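You operate a simulated robot arm through the tools that you are given. There is no shell and no other tool.

The job below is to be done with a simulated robot arm. You get a single attempt, and the scene is never put back.

TASK
Open the two-part mould and oil both pockets of its lower half.
Fine: lay the lid on the same tray; use the red dabber and the oil dish; put the dabber back. Set down upright: red dabber. A coat counts when it lies all over at full strength: go over it till it gets no stronger.
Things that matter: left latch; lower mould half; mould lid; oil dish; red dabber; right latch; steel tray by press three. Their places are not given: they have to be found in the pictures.

Only the result counts: the job must be done as asked and must still hold three seconds after the hand-in. Knocking over, shifting, dropping, spilling or breaking anything else fails it. A push-on lid holds only when it is set on centred and level and pressed home; a screw cap is set on level and turned clockwise until tight.

THE ROBOT
A 7-joint arm with a two-finger parallel gripper, fixed in place. Base frame: the origin is on the floor under the middle of its stand, x ahead of it, y to its left, z up; the work surface is at about z = 0.736. Lengths are in m, angles in degrees, forces in N, time in s.
With the tool pointing down near the work surface it reaches from about 0.18 to 0.68 m from the base axis. Its first joint turns from -66.0 to 66.0 degrees. Payload 2.4 kg.
The TCP is the grasp point between the finger pads, 0.03 m short of the fingertips. In the tool frame z runs along the fingers and y along their closing line. Largest opening 0.094 m; finger width 0.028, thickness 0.01; the body of the gripper, 0.05 by 0.096 m, starts 0.055 m behind the TCP.
Orientation is that of the tool frame in the base frame, as a unit quaternion [x, y, z, w]. With the fingers straight down and closing along the base's y, the tool's x points along the base's -x, its y along +y and its z along -z.

THE INTERFACE
- The arm moves only by the tool jog_arm. Its arguments are lists of equal length, an entry for each row: "offset": the shift along the base's x, y, z in mm, a list of three; "rot": the turn, a rotation vector about the base's x, y, z in rad, a list of three; "claw": the finger opening in mm, from 0 to 94. In form: {"offset": [[dx, dy, dz], ...], "rot": [[rx, ry, rz], ...], "claw": [claw, ...]}. A call has 1 to 20 rows; each row shifts and turns the commanded pose from where the row before left it. Rows are played at 5 a second. More than 0.05 m and 8.6 degrees between two rows, or a gripper value outside its range, and nothing of the call is played. Where a pose cannot be reached the arm comes as near as it can. A force on the tool above 40 N (or 10 N above the force at the start of the call, whichever is more), or a blocked arm, ends the call early, and 0.2 s more pass. The fingers move at their own pace (about 0.153 m/s each) and stop on an object; they squeeze with about 36 N. The grip force told is the motor's: it shows also when the fingers shut on nothing. Time passes only in rows, and 0.2 s behind the last, so rows that do not move let the fingers close. It gives the time, the measured TCP pose, the force on the tool (base axes), the opening and the grip force at its end, in the units of the frame above (readings bear some noise), with the torque about the TCP (base axes, N m) and any sound that the robot's microphone picked up, and new pictures: "pictures" is both (left out), scene, wrist or none.
- Cameras (640 x 400 px; columns grow to the right, rows downward): "scene" is fixed at [0.0238, 0.4689, 1.4335]; the picture's right is [-0.84, -0.54, 0.00], its down [-0.36, 0.56, -0.75] and it looks along [0.41, -0.63, -0.66] (base axes); focal length 240 px, centre (320, 200). "wrist" rides on the gripper at [0.076, 0.014, -0.102] in the tool frame; the picture's right is [-0.18, 0.98, 0.00], its down [-0.75, -0.14, -0.64] and it looks along [-0.63, -0.12, 0.77] (tool axes); focal length 243 px, centre (320, 200).
- point_at(camera, pixels): for up to 12 pixels [column, row] of the newest picture of that camera ("zoom" is the newest enlarged one), the place [x, y, z] in the base frame of the surface seen there, good to about 0.002 m. No time passes.
- close_up(camera, box): a new picture of the part [left, top, right, bottom] of that camera's present view, enlarged. No time passes.
- job_done(): hands the job in; it is judged then, once.

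Unless the task says otherwise, let go and move clear before handing in.

The tools are called after "Emit:" as name(argument=value, ...) on one line, values as JSON. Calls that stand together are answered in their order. jog_arm: Moves the arm, as the interface text tells. Its arguments: {"type":"object","properties":{"offset":{"type":"array"},"rot":{"type":"array"},"claw":{"type":"array"},"pictures":{"type":"string","enum":["both","scene","wrist","none"]}},"required":["offset","rot","claw"]} The other tools are called the same way: point_at (camera, pixels) gives the place of the surface under pixels of a picture; close_up (camera, box) takes an enlarged picture of a part of a camera's view; job_done () hands the job in.

At the start:

```text
clock: 0.0
ee_pos: [0.4557, -0.0203, 1.1079]
tool_rot: [0.0, 1.0, 0.0, -0.001]
force: [0.0, 0.0, -0.2]
torque: [0.02, 0.04, 0.0]
width: 0.0941
gripper_force: 0.2
```

scene: 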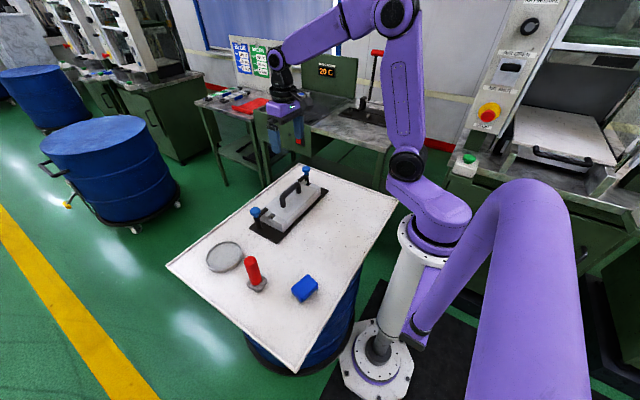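
wrist: 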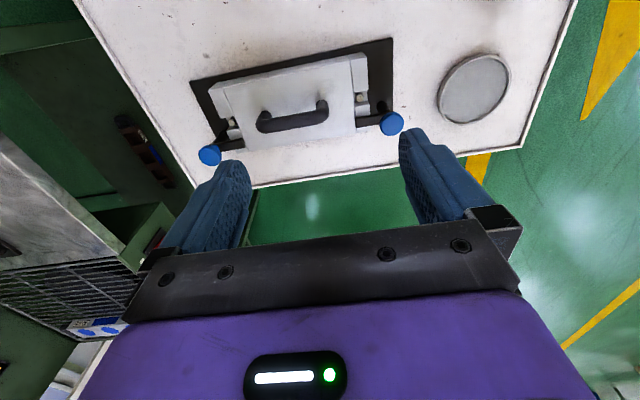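

The scene shows the mould near (290,210) with two blue-knobbed latches at (256,212) and (306,172), a grey dish at (225,257), a red dabber at (253,272), and a blue block at (305,289). I'll enlarge these areas first.

Emit:
close_up(camera="scene", box=[230, 150, 350, 250])

Emit:
close_up(camera="wrist", box=[170, 20, 530, 200])

Emit:
close_up(camera="scene", box=[180, 220, 340, 320])

Emit:
point_at(camera="scene", pixels=[[256, 212], [306, 172], [225, 257], [251, 258], [257, 285], [305, 286], [282, 198], [298, 183], [290, 185], [270, 220], [168, 266], [297, 370]])

Emit:
point_at(camera="wrist", pixels=[[209, 155], [391, 123], [473, 88], [264, 122], [321, 109], [213, 87], [366, 56], [232, 144], [370, 125], [192, 84], [392, 40], [290, 90]])

```text
4.00 times, centred on (290, 200) of scene
```

zoom: 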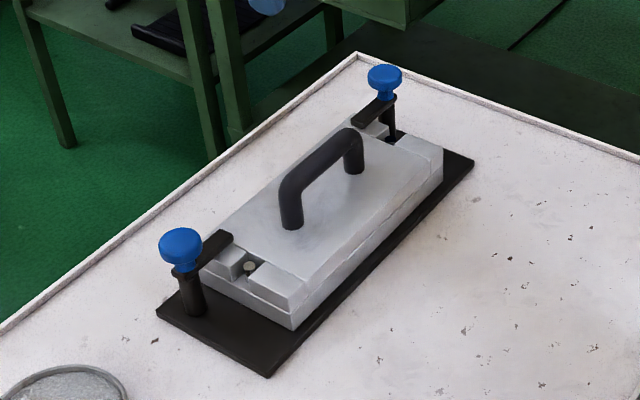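

```text
1.78 times, centred on (350, 110) of wrist
```

zoom: 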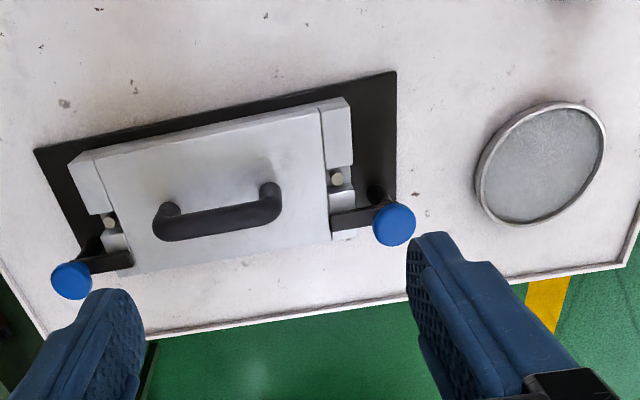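

```text
4.00 times, centred on (260, 270) of scene
```

zoom: 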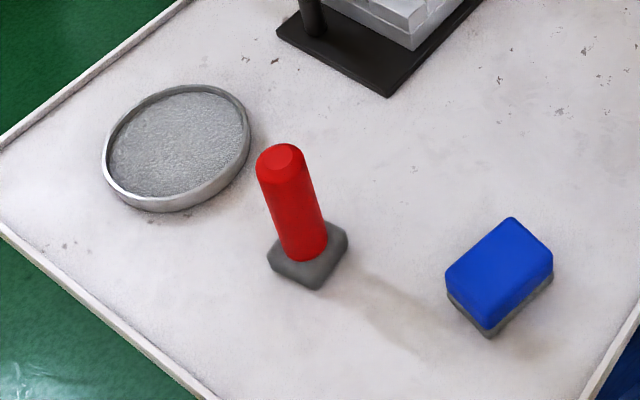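

```text
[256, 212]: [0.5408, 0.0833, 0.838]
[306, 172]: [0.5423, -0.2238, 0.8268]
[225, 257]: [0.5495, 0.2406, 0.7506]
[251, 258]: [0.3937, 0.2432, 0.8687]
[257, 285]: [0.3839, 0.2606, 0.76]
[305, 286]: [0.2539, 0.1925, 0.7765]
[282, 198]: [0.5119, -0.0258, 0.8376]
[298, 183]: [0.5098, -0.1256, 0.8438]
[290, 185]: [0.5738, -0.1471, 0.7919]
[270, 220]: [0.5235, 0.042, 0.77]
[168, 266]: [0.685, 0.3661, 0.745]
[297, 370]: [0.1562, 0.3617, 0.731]
```

```text
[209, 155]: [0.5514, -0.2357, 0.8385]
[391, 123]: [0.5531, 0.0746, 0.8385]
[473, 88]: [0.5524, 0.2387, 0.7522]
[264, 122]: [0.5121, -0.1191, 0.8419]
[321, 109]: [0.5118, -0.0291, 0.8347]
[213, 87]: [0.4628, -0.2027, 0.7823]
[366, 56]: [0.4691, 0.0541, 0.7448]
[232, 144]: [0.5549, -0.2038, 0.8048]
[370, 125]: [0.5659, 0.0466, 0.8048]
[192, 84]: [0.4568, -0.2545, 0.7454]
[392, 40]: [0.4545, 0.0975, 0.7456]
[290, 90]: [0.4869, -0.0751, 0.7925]
```

The mould lies along y at x≈0.51, with the knobs at y≈0.075 and y≈-0.236. I'll look closer at the latches and the dabber before moving.

Emit:
close_up(camera="scene", box=[240, 195, 290, 245])

Emit:
close_up(camera="scene", box=[290, 160, 340, 200])

Emit:
close_up(camera="wrist", box=[340, 40, 420, 140])

Emit:
close_up(camera="wrist", box=[190, 70, 270, 170])

```text
8.00 times, centred on (265, 220) of scene
```

zoom: 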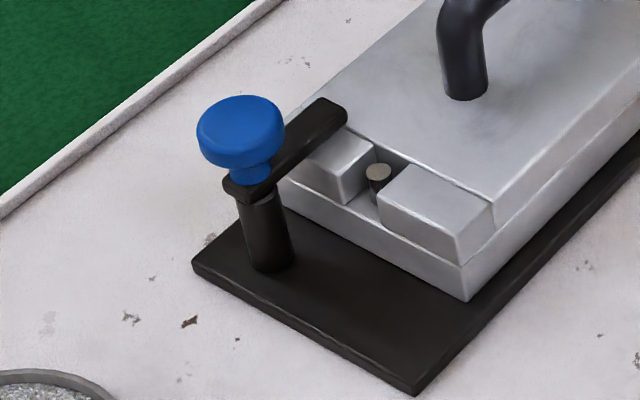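

```text
10.00 times, centred on (315, 180) of scene
```

zoom: 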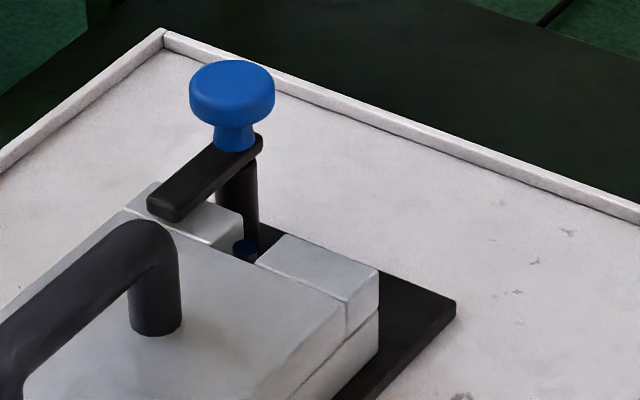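

```text
4.00 times, centred on (380, 90) of wrist
```

zoom: 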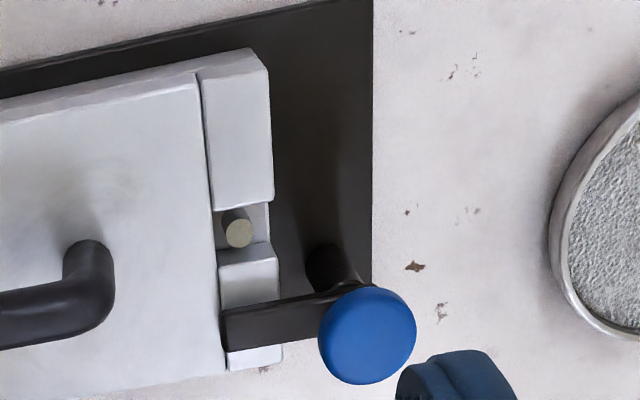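

```text
4.00 times, centred on (230, 120) of wrist
```

zoom: 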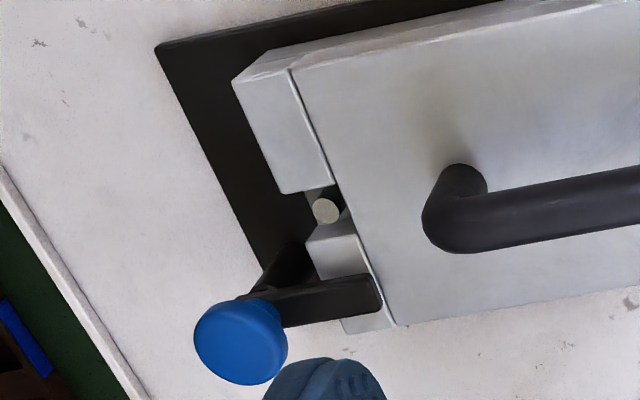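

The latches are knobs on posts, each with an arm lying over a lid tab (left arm toward -y, right toward +y), so they should turn about vertical. I'll bring the gripper above the left knob to locate it more exactly.

Emit:
jog_arm(offset=[[16, 19, -20], [16, 19, -25], [16, 19, -25], [16, 19, -25], [16, 19, -25], [0, 0, 0]], rot=[[0, 0, 0], [0, 0, 0], [0, 0, 0], [0, 0, 0], [0, 0, 0], [0, 0, 0]], claw=[94, 94, 94, 94, 94, 94])

```text
clock: 1.4
ee_pos: [0.5349, 0.073, 0.9871]
tool_rot: [0.0, 1.0, -0.001, 0.001]
force: [0.1, 0.2, -0.2]
torque: [-0.01, 0.01, 0.0]
width: 0.0942
gripper_force: 0.0
```

scene: 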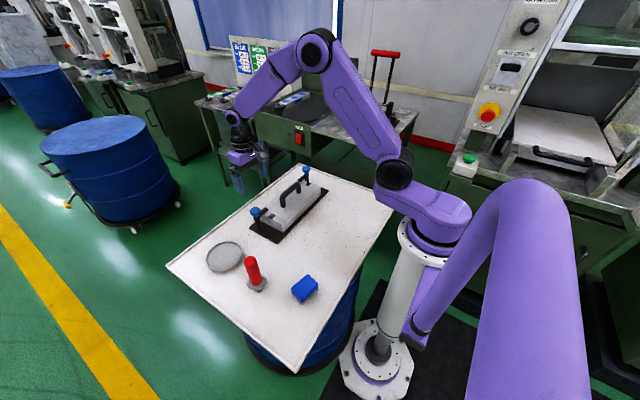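
wrist: 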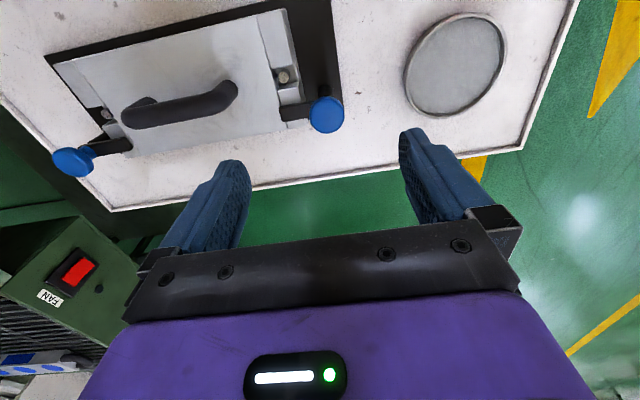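

The left knob is now at (326,114) in the wrist view. I'll sample its rim, plus the dabber, arm and tab heights.

Emit:
close_up(camera="wrist", box=[246, 60, 406, 160])

Emit:
point_at(camera="wrist", pixels=[[311, 114], [341, 112], [326, 99], [326, 114], [326, 128], [295, 112], [285, 76], [290, 95], [335, 5], [57, 160], [74, 162], [90, 160]])

```text
4.00 times, centred on (326, 110) of wrist
```

zoom: 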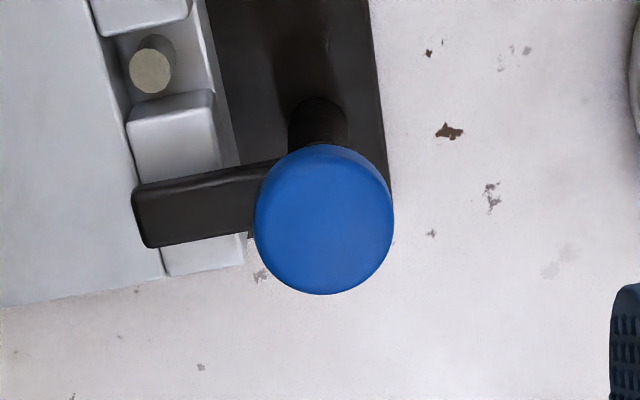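

```text
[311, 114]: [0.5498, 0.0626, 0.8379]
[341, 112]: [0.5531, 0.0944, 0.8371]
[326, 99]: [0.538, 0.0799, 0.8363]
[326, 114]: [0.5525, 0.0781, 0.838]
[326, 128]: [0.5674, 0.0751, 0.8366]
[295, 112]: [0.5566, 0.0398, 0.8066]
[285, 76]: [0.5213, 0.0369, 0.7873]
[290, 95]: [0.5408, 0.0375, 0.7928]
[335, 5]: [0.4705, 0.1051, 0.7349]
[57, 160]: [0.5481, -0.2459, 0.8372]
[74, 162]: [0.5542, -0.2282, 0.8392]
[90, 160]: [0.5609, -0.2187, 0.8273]
```

The left knob's centre is about (0.5525, 0.078), its top at z 0.838 and the arm's top at 0.807. I'll lower with open fingers so the tips stop just above the arm (TCP z≈0.842).

Emit:
jog_arm(offset=[[6, 1, -25], [6, 1, -25], [5, 1, -25], [0, 0, -20], [0, 0, 0]], rot=[[0, 0, 0], [0, 0, 0], [0, 0, 0], [0, 0, 0], [0, 0, 0]], claw=[94, 94, 94, 94, 94])

```text
clock: 2.6
ee_pos: [0.5522, 0.0771, 0.8932]
tool_rot: [0.0, 1.0, 0.0, 0.0]
force: [0.3, -0.1, 0.0]
torque: [0.04, -0.01, 0.0]
width: 0.0941
gripper_force: 0.0
```

scene: 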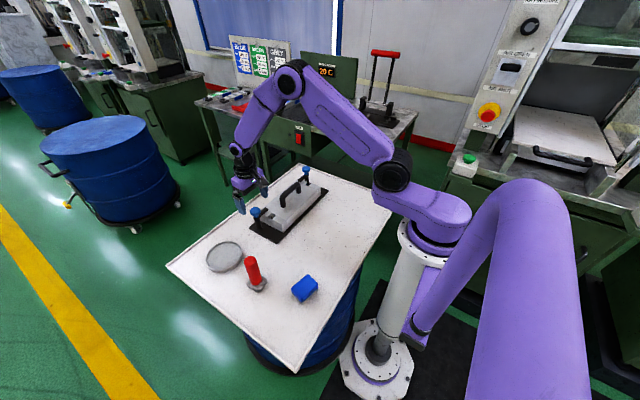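
wrist: 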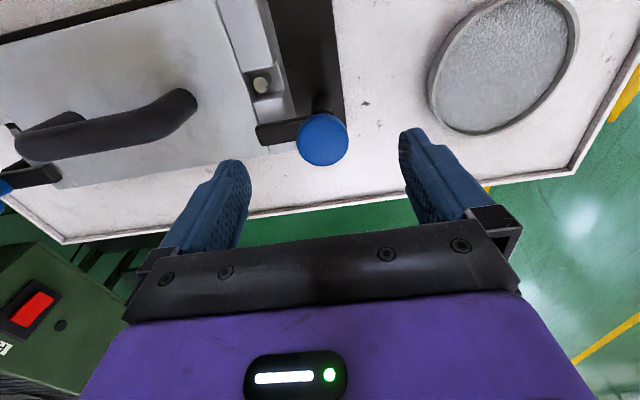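

Emit:
point_at(camera="wrist", pixels=[[300, 139], [345, 139], [322, 118], [322, 160], [322, 139], [270, 132], [5, 188]])

Emit:
jog_arm(offset=[[0, 0, -20], [0, 0, -20], [0, 0, -10], [0, 0, 0]], rot=[[0, 0, 0], [0, 0, 0], [0, 0, 0], [0, 0, 0]], claw=[94, 94, 94, 94])

```text
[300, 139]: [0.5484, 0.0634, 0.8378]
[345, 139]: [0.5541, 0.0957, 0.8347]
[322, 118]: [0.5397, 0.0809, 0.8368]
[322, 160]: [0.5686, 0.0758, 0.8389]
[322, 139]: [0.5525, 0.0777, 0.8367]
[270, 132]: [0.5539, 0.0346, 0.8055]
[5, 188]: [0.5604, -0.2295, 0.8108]
```

```text
clock: 3.6
ee_pos: [0.5533, 0.0773, 0.8451]
tool_rot: [0.0, 1.0, 0.0, 0.0]
force: [0.8, -0.3, -1.0]
torque: [-0.02, -0.02, 0.01]
width: 0.0938
gripper_force: 0.1
```

scene: 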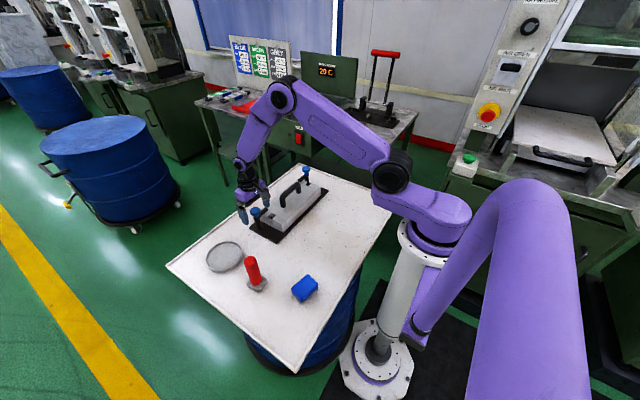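
wrist: 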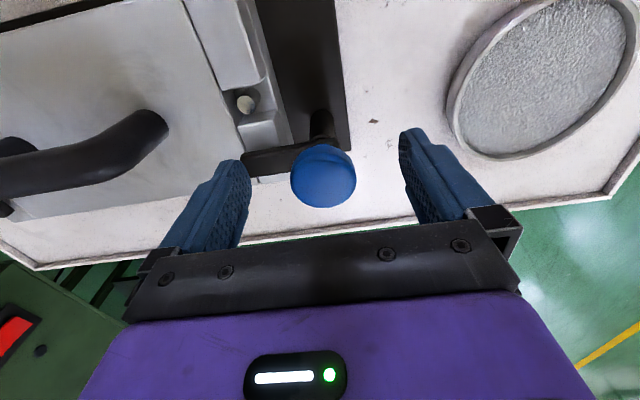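

The knob at (322,176) sits between the fingers. I'll lower 3 mm and close on it.

Emit:
jog_arm(offset=[[0, 0, -3], [0, 0, 0], [0, 0, 0], [0, 0, 0]], rot=[[0, 0, 0], [0, 0, 0], [0, 0, 0], [0, 0, 0]], claw=[94, 30, 30, 30])

```text
clock: 4.6
ee_pos: [0.5516, 0.0774, 0.841]
tool_rot: [-0.001, 1.0, 0.0, 0.001]
force: [0.3, 8.0, -2.2]
torque: [0.11, -0.2, 0.03]
width: 0.0374
gripper_force: 45.6
```

scene: 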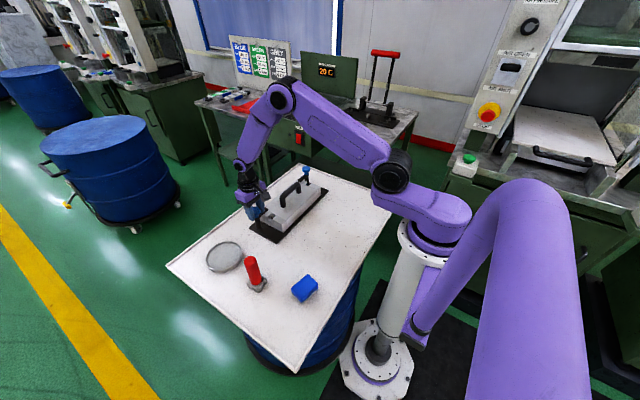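
wrist: 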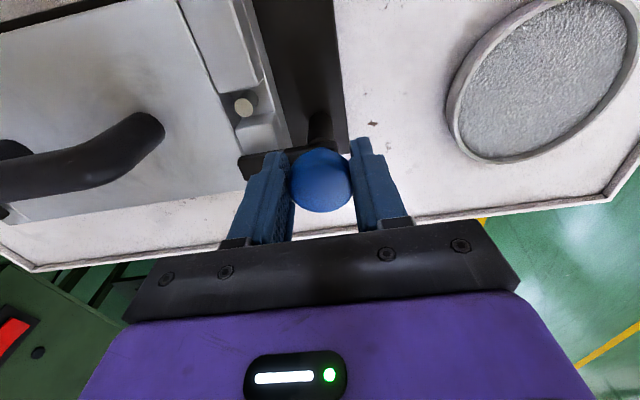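

The fingers hold the knob (37 mm, 45 N) with 8 N sideways, so I'll ease 1 mm toward +y and try a small turn of about +17° to see if the arm swings off toward +x.

Emit:
jog_arm(offset=[[0, 1, 0], [0, 0, 0], [0, 0, 0], [0, 0, 0]], rot=[[0, 0, 0.06], [0, 0, 0.12], [0, 0, 0.12], [0, 0, 0]], claw=[30, 30, 30, 30])

```text
clock: 5.6
ee_pos: [0.5521, 0.0769, 0.8403]
tool_rot: [-0.15, 0.989, 0.0, -0.001]
force: [0.9, 4.9, 4.7]
torque: [0.11, 0.06, -0.68]
width: 0.0373
gripper_force: 45.3
```

scene: 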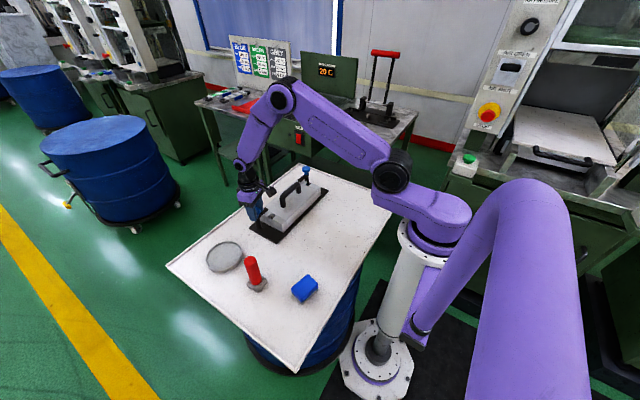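
wrist: 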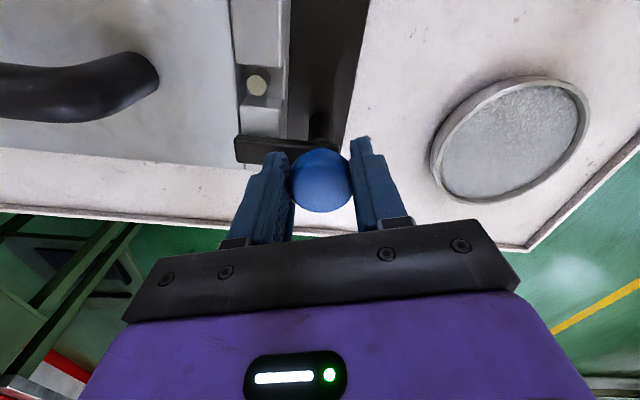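

The tool turned 17° with 0.68 N·m of resistance; I need to see whether the arm at (285,152) followed or the knob slipped.

Emit:
close_up(camera="wrist", box=[220, 60, 380, 220])

Emit:
close_up(camera="scene", box=[240, 175, 300, 235])

Emit:
point_at(camera="wrist", pixels=[[237, 140], [245, 145], [260, 148], [240, 150], [250, 160], [275, 145], [305, 145]])

```text
2.50 times, centred on (300, 140) of wrist
```

zoom: 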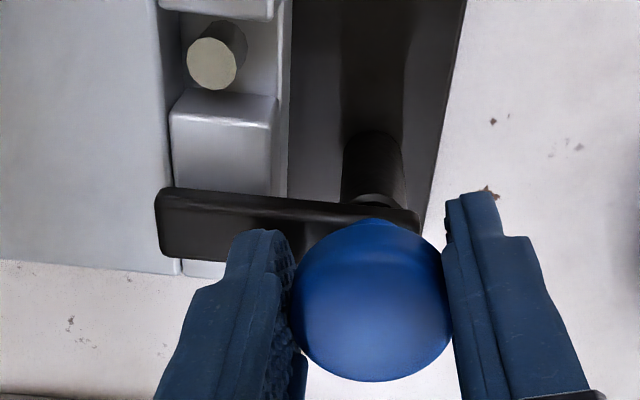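

```text
6.67 times, centred on (270, 205) of scene
```

zoom: 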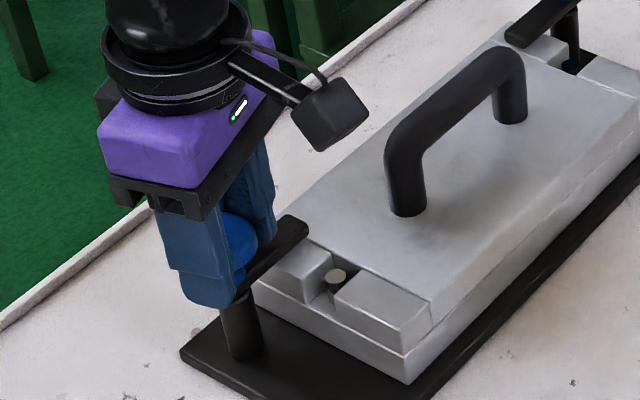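

```text
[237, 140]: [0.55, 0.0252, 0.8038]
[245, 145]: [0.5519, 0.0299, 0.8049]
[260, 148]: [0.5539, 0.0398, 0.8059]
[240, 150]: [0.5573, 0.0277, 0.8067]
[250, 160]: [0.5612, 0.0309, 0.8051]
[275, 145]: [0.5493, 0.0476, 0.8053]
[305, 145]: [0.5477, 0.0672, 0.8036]
```

The arm still lies parallel to the lid edge, so the knob slipped in the fingers: this sense seems blocked. I'll turn back and test the other sense.

Emit:
jog_arm(offset=[[0, 0, 0], [0, 0, 0], [0, 0, 0], [0, 0, 0], [0, 0, 0], [0, 0, 0]], rot=[[0, 0, -0.12], [0, 0, -0.12], [0, 0, -0.12], [0, 0, -0.12], [0, 0, -0.12], [0, 0, 0]], claw=[30, 30, 30, 30, 30, 30])

```text
clock: 7.0
ee_pos: [0.5513, 0.0796, 0.8416]
tool_rot: [0.15, 0.989, 0.001, 0.001]
force: [9.4, 10.7, -8.5]
torque: [0.34, 0.25, 0.05]
width: 0.0375
gripper_force: 44.7
```

scene: 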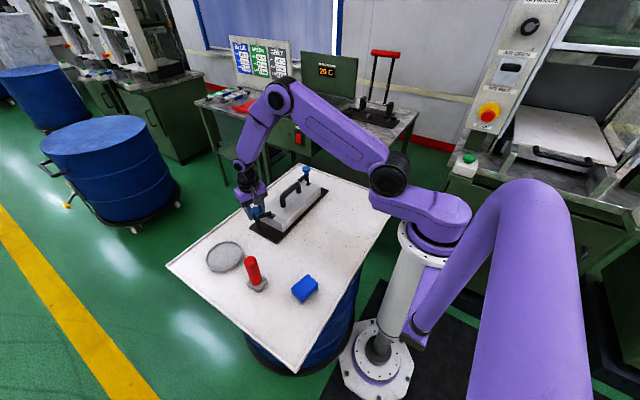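
wrist: 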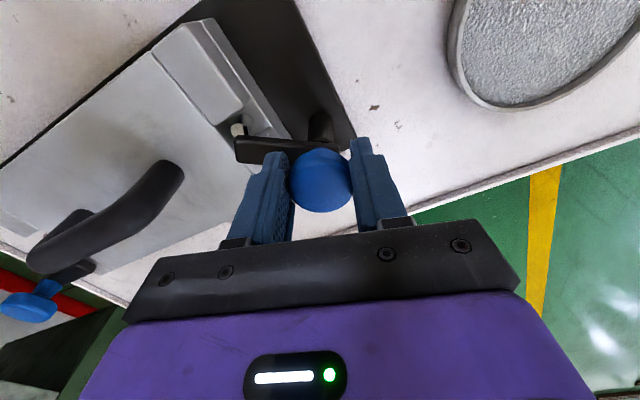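

Now the arm at (285,150) turned with the tool while the lid did not, with low torque: the latch opens in this sense (arm swinging toward -x, then outward). I'll go on in the same sense.

Emit:
jog_arm(offset=[[0.5, 0.5, 0], [0.5, 0.5, 0], [0, 0, 0], [0, 0, 0], [0, 0, 0], [0, 0, 0]], rot=[[0, 0, -0.12], [0, 0, -0.12], [0, 0, -0.12], [0, 0, -0.12], [0, 0, -0.12], [0, 0, 0]], claw=[30, 30, 30, 30, 30, 30])

```text
clock: 8.4
ee_pos: [0.5539, 0.0806, 0.8403]
tool_rot: [0.434, 0.901, 0.0, 0.002]
force: [2.2, 24.7, 5.9]
torque: [0.96, 0.42, 0.05]
width: 0.0372
gripper_force: 45.0
```

scene: 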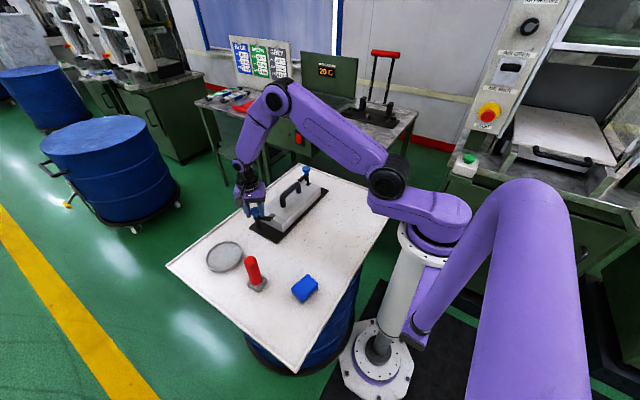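
wrist: 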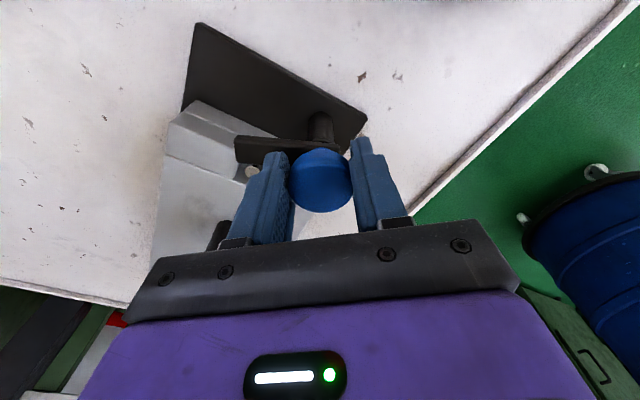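

The latch has turned about 69° so far, with 25 N sideways building up in +y. I'll ease +y by 2 mm and go on a little.

Emit:
jog_arm(offset=[[0, 1, 0], [0, 1, 0], [0, 0, 0]], rot=[[0, 0, 0], [0, 0, 0], [0, 0, 0]], claw=[30, 30, 30], pictures="none")

Emit:
close_up(camera="scene", box=[230, 175, 300, 245])

```text
clock: 9.2
ee_pos: [0.5524, 0.0811, 0.8416]
tool_rot: [0.435, 0.901, -0.001, 0.0]
force: [-1.1, 16.5, 16.1]
torque: [-0.27, -0.21, 0.04]
width: 0.037
gripper_force: 44.7
```

```text
5.71 times, centred on (265, 210) of scene
```

zoom: 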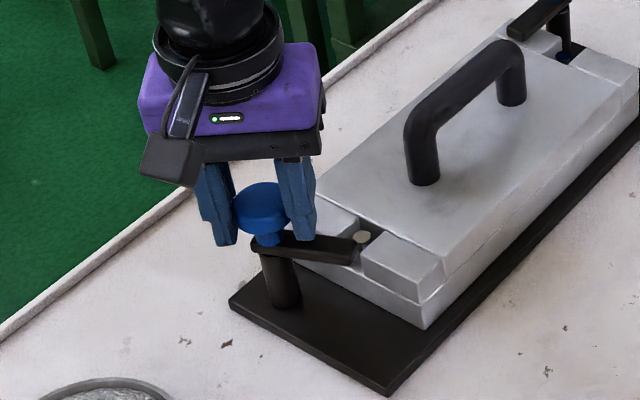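

The arm is now over the slot by the pin, still partly over the tab; I'll keep turning another ~45°.

Emit:
jog_arm(offset=[[0, 1, 0], [0, 0.5, 0], [0, 0, 0], [0, 0, 0], [0, 0, 0], [0, 0, 0], [0, 0, 0]], rot=[[0, 0, -0.13], [0, 0, -0.13], [0, 0, -0.13], [0, 0, -0.13], [0, 0, -0.13], [0, 0, -0.13], [0, 0, 0]], claw=[30, 30, 30, 30, 30, 30, 30])

Emit:
close_up(camera="scene", box=[230, 175, 300, 245])

```text
clock: 10.8
ee_pos: [0.5571, 0.0821, 0.8404]
tool_rot: [0.745, 0.667, 0.005, 0.004]
force: [24.3, 4.6, -6.7]
torque: [0.04, -0.32, 0.63]
width: 0.0371
gripper_force: 45.1
```

scene: 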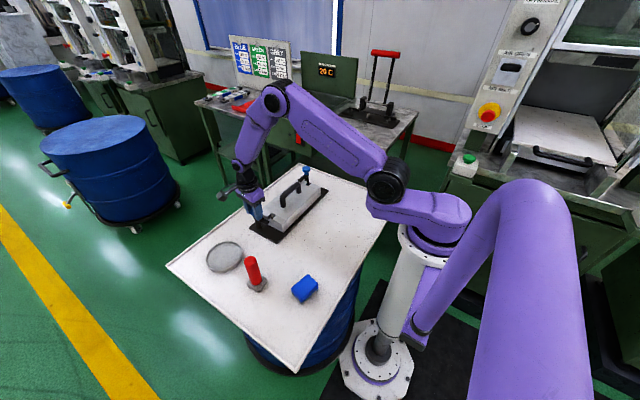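
wrist: 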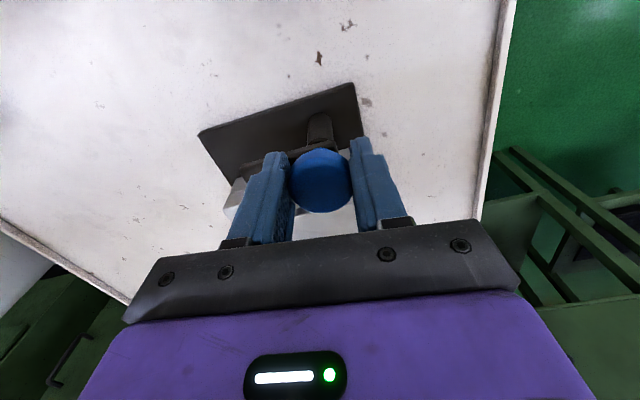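

```text
5.71 times, centred on (265, 210) of scene
```

zoom: 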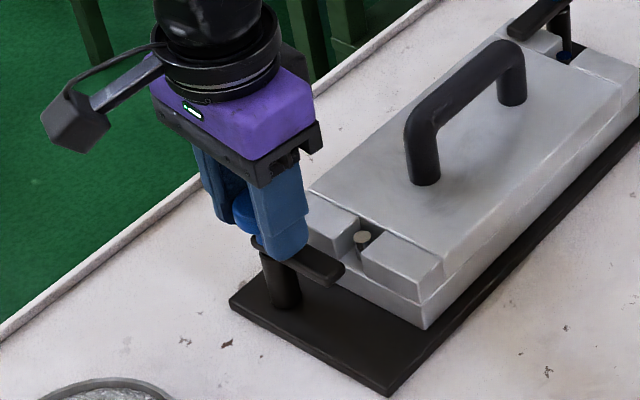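

The arm now points about toward -x, clear of the tab in this view, and torque (0.63) suggests it reached its stop. I'll release, rise, and check from above.

Emit:
jog_arm(offset=[[0, 0, 0], [0, 0, 0], [0, 0, 20], [0, 0, 40], [0, 0, 40], [0, 0, 0]], rot=[[0, 0, 0], [0, 0, 0], [0, 0, 0], [0, 0, 0], [0, 0, 0], [0, 0, 0]], claw=[80, 80, 80, 80, 80, 80])

Emit:
close_up(camera="wrist", box=[220, 60, 420, 200])

Emit:
close_up(camera="scene", box=[230, 190, 290, 240])

```text
clock: 12.2
ee_pos: [0.5519, 0.0813, 0.9423]
tool_rot: [0.745, 0.667, 0.0, 0.0]
force: [0.1, 0.7, 0.4]
torque: [-0.01, 0.04, 0.01]
width: 0.08
gripper_force: 0.1
```

scene: 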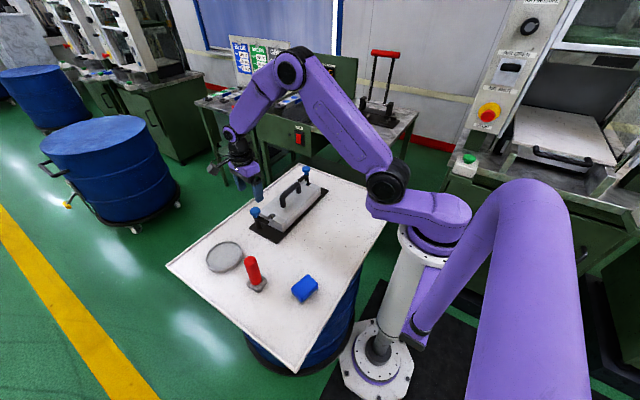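
wrist: 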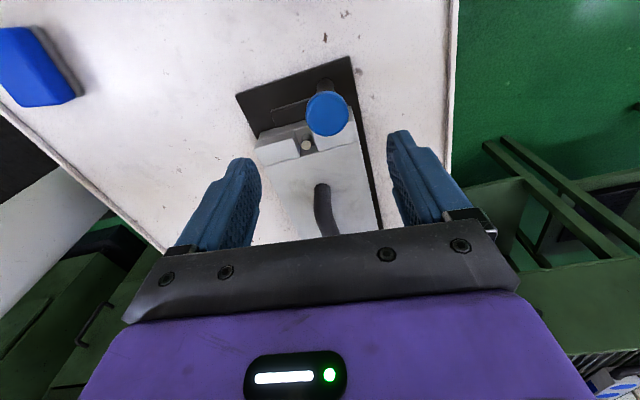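

```text
2.86 times, centred on (320, 130) of wrist
```

zoom: 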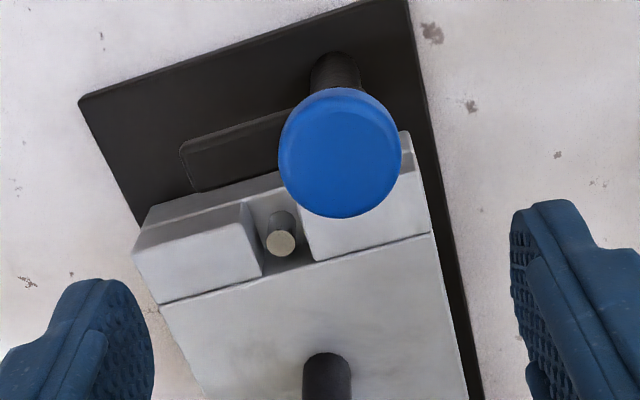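

```text
8.00 times, centred on (260, 215) of scene
```

zoom: 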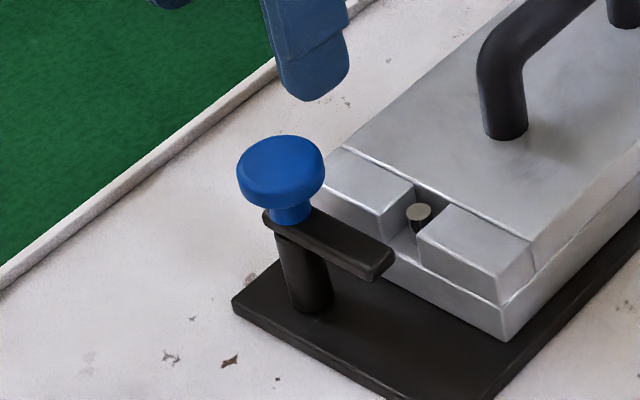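

The left latch arm now lies parallel to the mould's end, near (297,115) in the wrist view. I'll check its clearance from the lid tab numerically.

Emit:
point_at(camera="zoom", pixels=[[385, 245], [350, 265], [300, 225], [340, 240], [320, 195], [370, 235], [415, 255], [440, 265]])

Emit:
point_at(camera="wrist", pixels=[[283, 114], [298, 112], [280, 124], [297, 118], [262, 143], [278, 136], [300, 131], [340, 144], [306, 145], [327, 115]])

```text
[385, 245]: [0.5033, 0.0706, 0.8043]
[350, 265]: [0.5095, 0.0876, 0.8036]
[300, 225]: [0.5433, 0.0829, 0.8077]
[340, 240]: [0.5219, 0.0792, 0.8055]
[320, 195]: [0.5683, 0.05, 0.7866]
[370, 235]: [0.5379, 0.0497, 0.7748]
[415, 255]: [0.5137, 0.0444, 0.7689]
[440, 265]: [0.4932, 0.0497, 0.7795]
```

```text
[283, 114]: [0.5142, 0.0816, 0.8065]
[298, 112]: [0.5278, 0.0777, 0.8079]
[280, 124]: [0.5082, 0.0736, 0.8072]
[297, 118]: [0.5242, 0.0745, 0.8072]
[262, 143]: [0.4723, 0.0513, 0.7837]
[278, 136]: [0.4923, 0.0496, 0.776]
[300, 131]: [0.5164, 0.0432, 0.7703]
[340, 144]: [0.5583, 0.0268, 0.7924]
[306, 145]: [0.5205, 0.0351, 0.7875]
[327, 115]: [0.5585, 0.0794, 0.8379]
```

The left arm (y 0.070–0.088) is clear of the tab edge (y≈0.05), so the left latch is open. Now I travel at height to above the right knob, near (0.553, -0.236).

Emit:
jog_arm(offset=[[0, -45, 0], [0, -45, 0], [0, -45, 0], [0, -45, 0], [0, -45, 0], [0, -45, 0], [0, -45, 0], [0, 0, 0]], rot=[[0, 0, 0.0], [0, 0, 0], [0, 0, 0], [0, 0, 0], [0, 0, 0], [0, 0, 0], [0, 0, 0], [0, 0, 0]], claw=[94, 94, 94, 94, 94, 94, 94, 94])

Emit:
close_up(camera="wrist", box=[220, 40, 420, 180])

```text
clock: 14.0
ee_pos: [0.5522, -0.231, 0.9415]
tool_rot: [0.744, 0.668, 0.0, 0.0]
force: [-0.4, 0.5, 0.0]
torque: [-0.01, -0.03, 0.0]
width: 0.0938
gripper_force: 0.1
```

scene: 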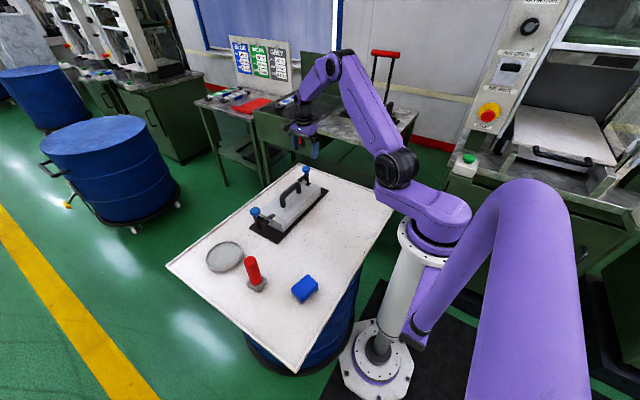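
wrist: 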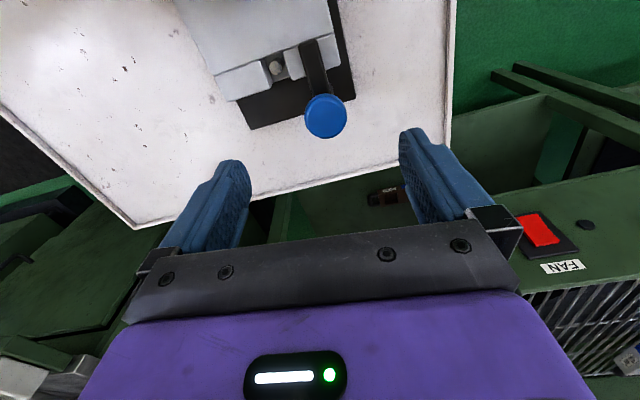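

```text
2.86 times, centred on (320, 110) of wrist
```

zoom: 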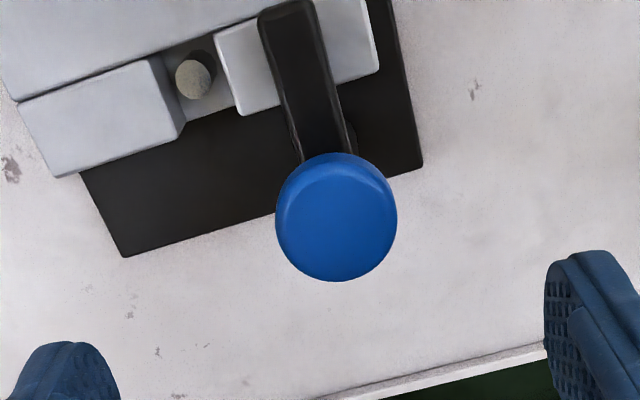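

Emit:
point_at(camera="wrist", pixels=[[306, 118], [345, 118], [326, 98], [326, 118], [326, 135], [316, 70], [311, 50], [290, 85]])

```text
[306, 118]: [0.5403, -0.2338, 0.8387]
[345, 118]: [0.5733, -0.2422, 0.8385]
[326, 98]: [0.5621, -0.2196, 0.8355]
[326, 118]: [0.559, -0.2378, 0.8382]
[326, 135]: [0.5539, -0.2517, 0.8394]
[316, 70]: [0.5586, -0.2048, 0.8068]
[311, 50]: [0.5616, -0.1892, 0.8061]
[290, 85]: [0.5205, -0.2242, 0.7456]
```

The right knob's centre is about (0.5575, -0.2365). I'll come down onto it with the fingers straddling it along x.

Emit:
jog_arm(offset=[[2.5, -2, -20], [3, -2, -20], [0, 0, -20], [0, 0, -20], [0, 0, 0]], rot=[[0, 0, 0.0], [0, 0, 0], [0, 0, 0], [0, 0, 0], [0, 0, 0]], claw=[94, 94, 94, 94, 94])

Emit:
point_at(camera="wrist", pixels=[[292, 165], [356, 165], [324, 135], [324, 165], [324, 190]])

```text
clock: 15.2
ee_pos: [0.5571, -0.237, 0.8608]
tool_rot: [0.744, 0.668, 0.0, -0.001]
force: [0.2, -0.7, -1.6]
torque: [-0.01, 0.04, 0.0]
width: 0.094
gripper_force: 0.0
```

scene: 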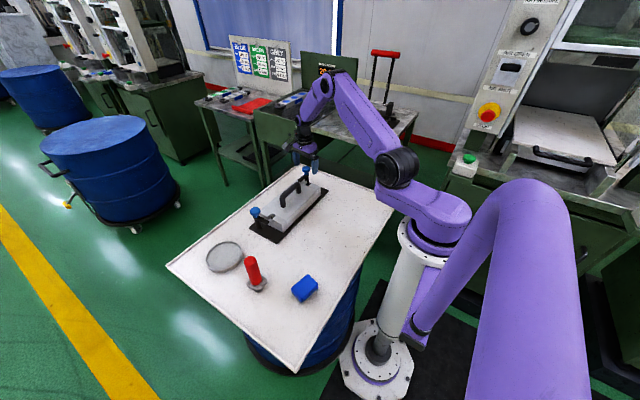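
wrist: 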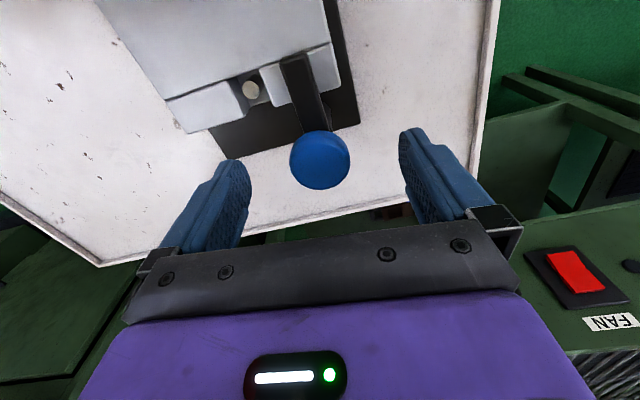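

```text
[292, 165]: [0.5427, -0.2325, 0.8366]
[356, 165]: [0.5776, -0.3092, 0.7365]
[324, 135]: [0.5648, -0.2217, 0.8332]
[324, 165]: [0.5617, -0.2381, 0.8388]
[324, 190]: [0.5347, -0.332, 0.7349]
```

The knob is centred at (320,159), well aligned. I'll lower 20 mm and grip.

Emit:
jog_arm(offset=[[0.5, 0, -10], [0.5, 0, -10], [0, 0, 0], [0, 0, 0], [0, 0, 0]], rot=[[0, 0, 0.0], [0, 0, 0], [0, 0, 0], [0, 0, 0], [0, 0, 0]], claw=[94, 94, 30, 30, 30])

```text
clock: 16.4
ee_pos: [0.5559, -0.2352, 0.8403]
tool_rot: [0.745, 0.668, 0.0, -0.002]
force: [-13.6, 2.2, 5.5]
torque: [0.24, 0.36, 0.0]
width: 0.0373
gripper_force: 44.7
```

scene: 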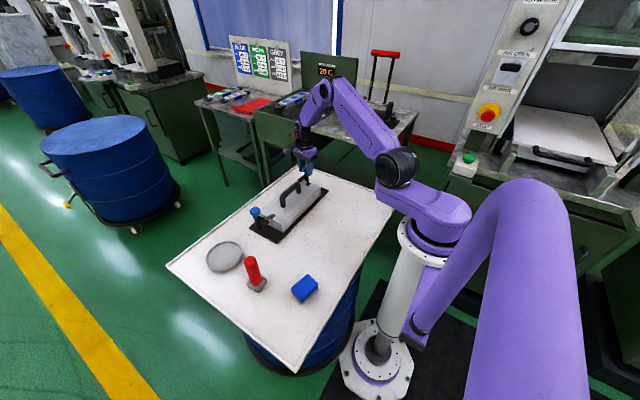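
wrist: 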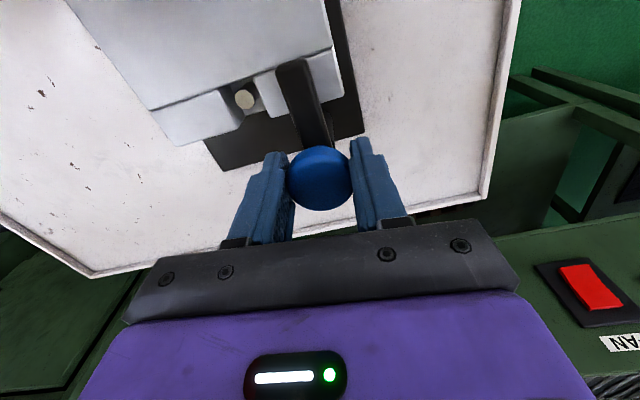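

The fingers hold the knob with -13.6 N in x, so I'll ease -2 mm and turn in the + sense (mirror of the left), testing with about 28° first.

Emit:
jog_arm(offset=[[-1.5, 0, 0], [-0.5, 0, 0], [0, 0, 0], [0, 0, 0], [0, 0, 0]], rot=[[0, 0, 0.0], [0, 0, 0.12], [0, 0, 0.13], [0, 0, 0.13], [0, 0, 0]], claw=[30, 30, 30, 30, 30])

Emit:
close_up(camera="wrist", box=[220, 40, 420, 180])

```text
clock: 17.6
ee_pos: [0.5547, -0.2364, 0.8412]
tool_rot: [0.604, 0.797, -0.001, -0.002]
force: [-16.5, 1.2, -11.9]
torque: [-0.76, 0.09, -0.02]
width: 0.0371
gripper_force: 45.1
```

scene: 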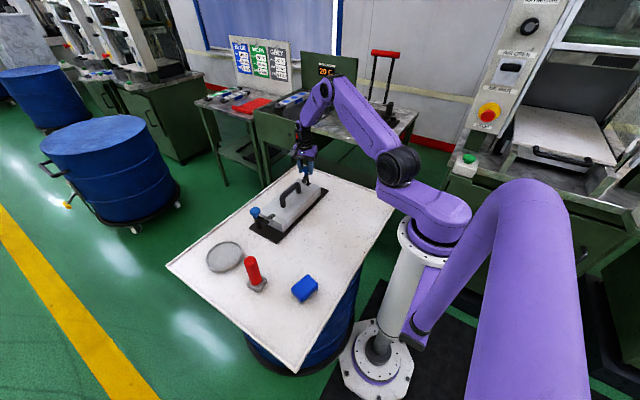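
wrist: 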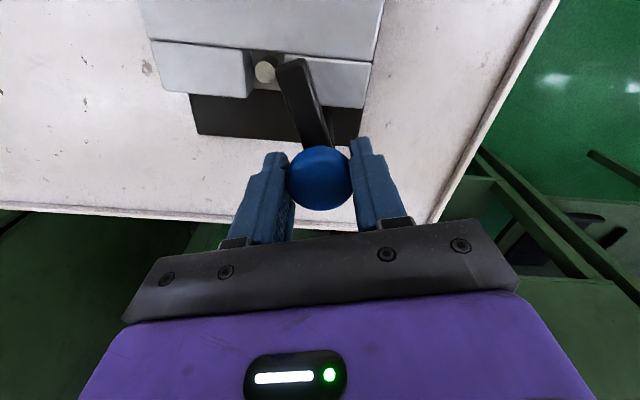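

```text
2.86 times, centred on (320, 110) of wrist
```

zoom: 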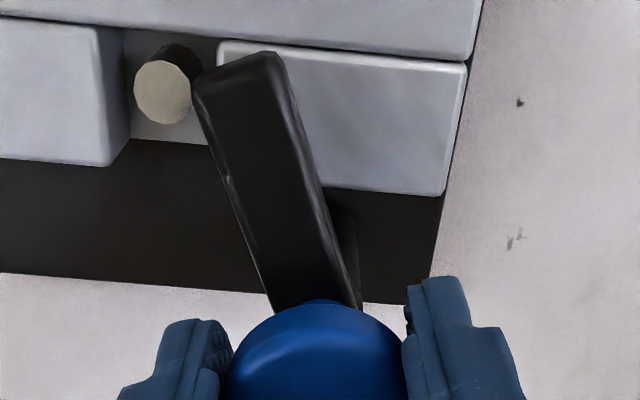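

It turns freely; the arm now points toward the pin. I'll ease -2 mm in x and keep turning.

Emit:
jog_arm(offset=[[-1, 0, -1], [-1, 0, 0], [0, 0, 0], [0, 0, 0], [0, 0, 0], [0, 0, 0]], rot=[[0, 0, 0.13], [0, 0, 0.13], [0, 0, 0.13], [0, 0, 0.13], [0, 0, 0.13], [0, 0, 0]], claw=[30, 30, 30, 30, 30, 30], pictures="none")

```text
clock: 19.0
ee_pos: [0.5546, -0.2366, 0.8407]
tool_rot: [0.319, 0.948, -0.002, -0.001]
force: [-21.5, -3.8, -0.2]
torque: [-0.52, -0.06, -0.01]
width: 0.0368
gripper_force: 45.0
```

Turned ~69° with low torque, but -21 N in x remains; I'll ease -2 mm more and finish the remaining turn.

Emit:
jog_arm(offset=[[-2, 0, 0], [-1, 0, 0], [0, 0, 0]], rot=[[0, 0, 0], [0, 0, 0.1], [0, 0, 0]], claw=[30, 30, 30])

Emit:
close_up(camera="wrist", box=[220, 40, 420, 180])

```text
clock: 19.8
ee_pos: [0.5534, -0.2371, 0.8416]
tool_rot: [0.27, 0.963, -0.001, 0.004]
force: [0.6, -5.4, 5.8]
torque: [0.45, 0.59, -0.02]
width: 0.0372
gripper_force: 45.2
```

scene: 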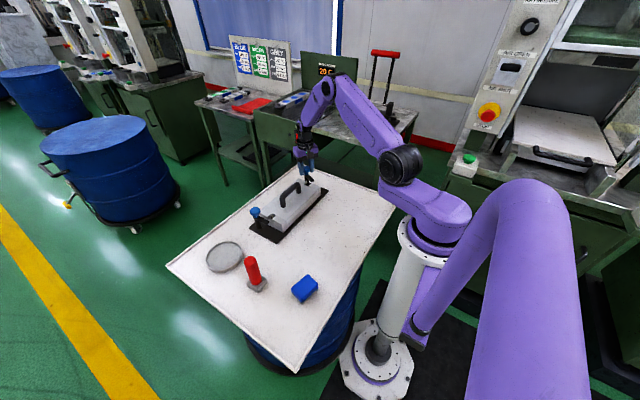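
wrist: 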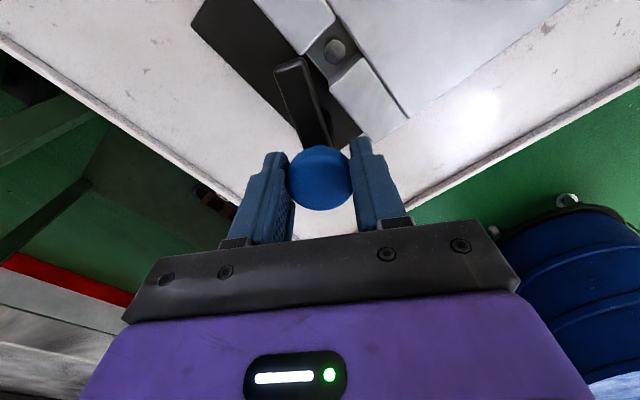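

```text
2.86 times, centred on (320, 110) of wrist
```

zoom: 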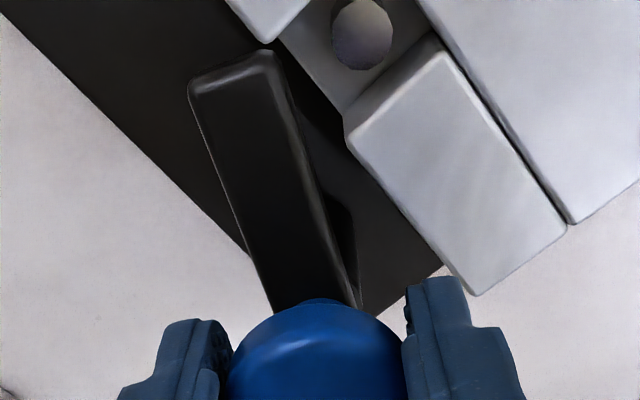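

The arm is now about 65° open; about 25° remain to its stop, so I'll turn 0.5 rad more.

Emit:
jog_arm(offset=[[0, 0, 0], [0, 0, 0], [0, 0, 0], [0, 0, 0], [0, 0, 0]], rot=[[0, 0, 0.13], [0, 0, 0.13], [0, 0, 0.13], [0, 0, 0.1], [0, 0, 0]], claw=[30, 30, 30, 30, 30])

Emit:
close_up(camera="wrist", box=[220, 40, 420, 180])

```text
clock: 21.0
ee_pos: [0.5532, -0.2378, 0.8399]
tool_rot: [0.029, 1.0, -0.001, 0.002]
force: [8.0, -10.5, 8.3]
torque: [-0.12, -0.35, -0.62]
width: 0.0371
gripper_force: 44.8
```

scene: 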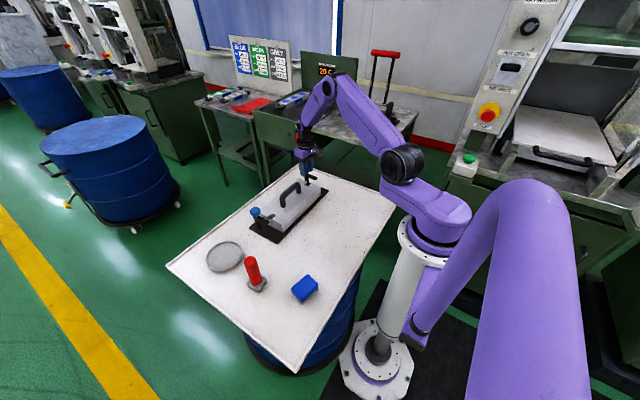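
wrist: 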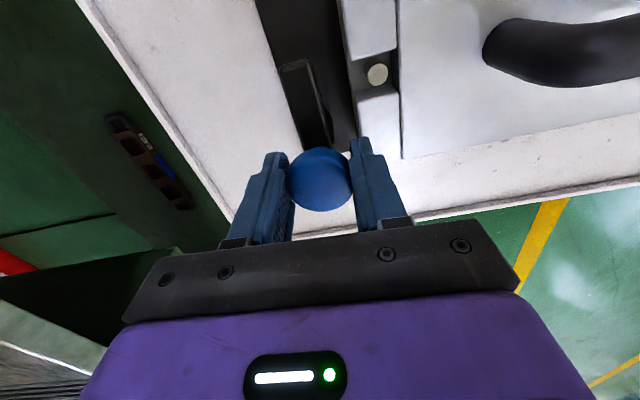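

```text
2.86 times, centred on (320, 110) of wrist
```

zoom: 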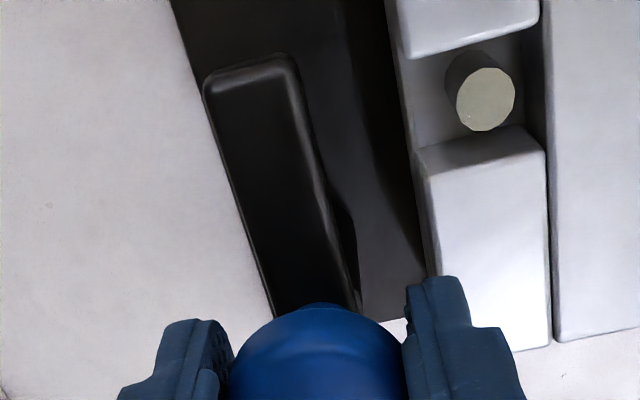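

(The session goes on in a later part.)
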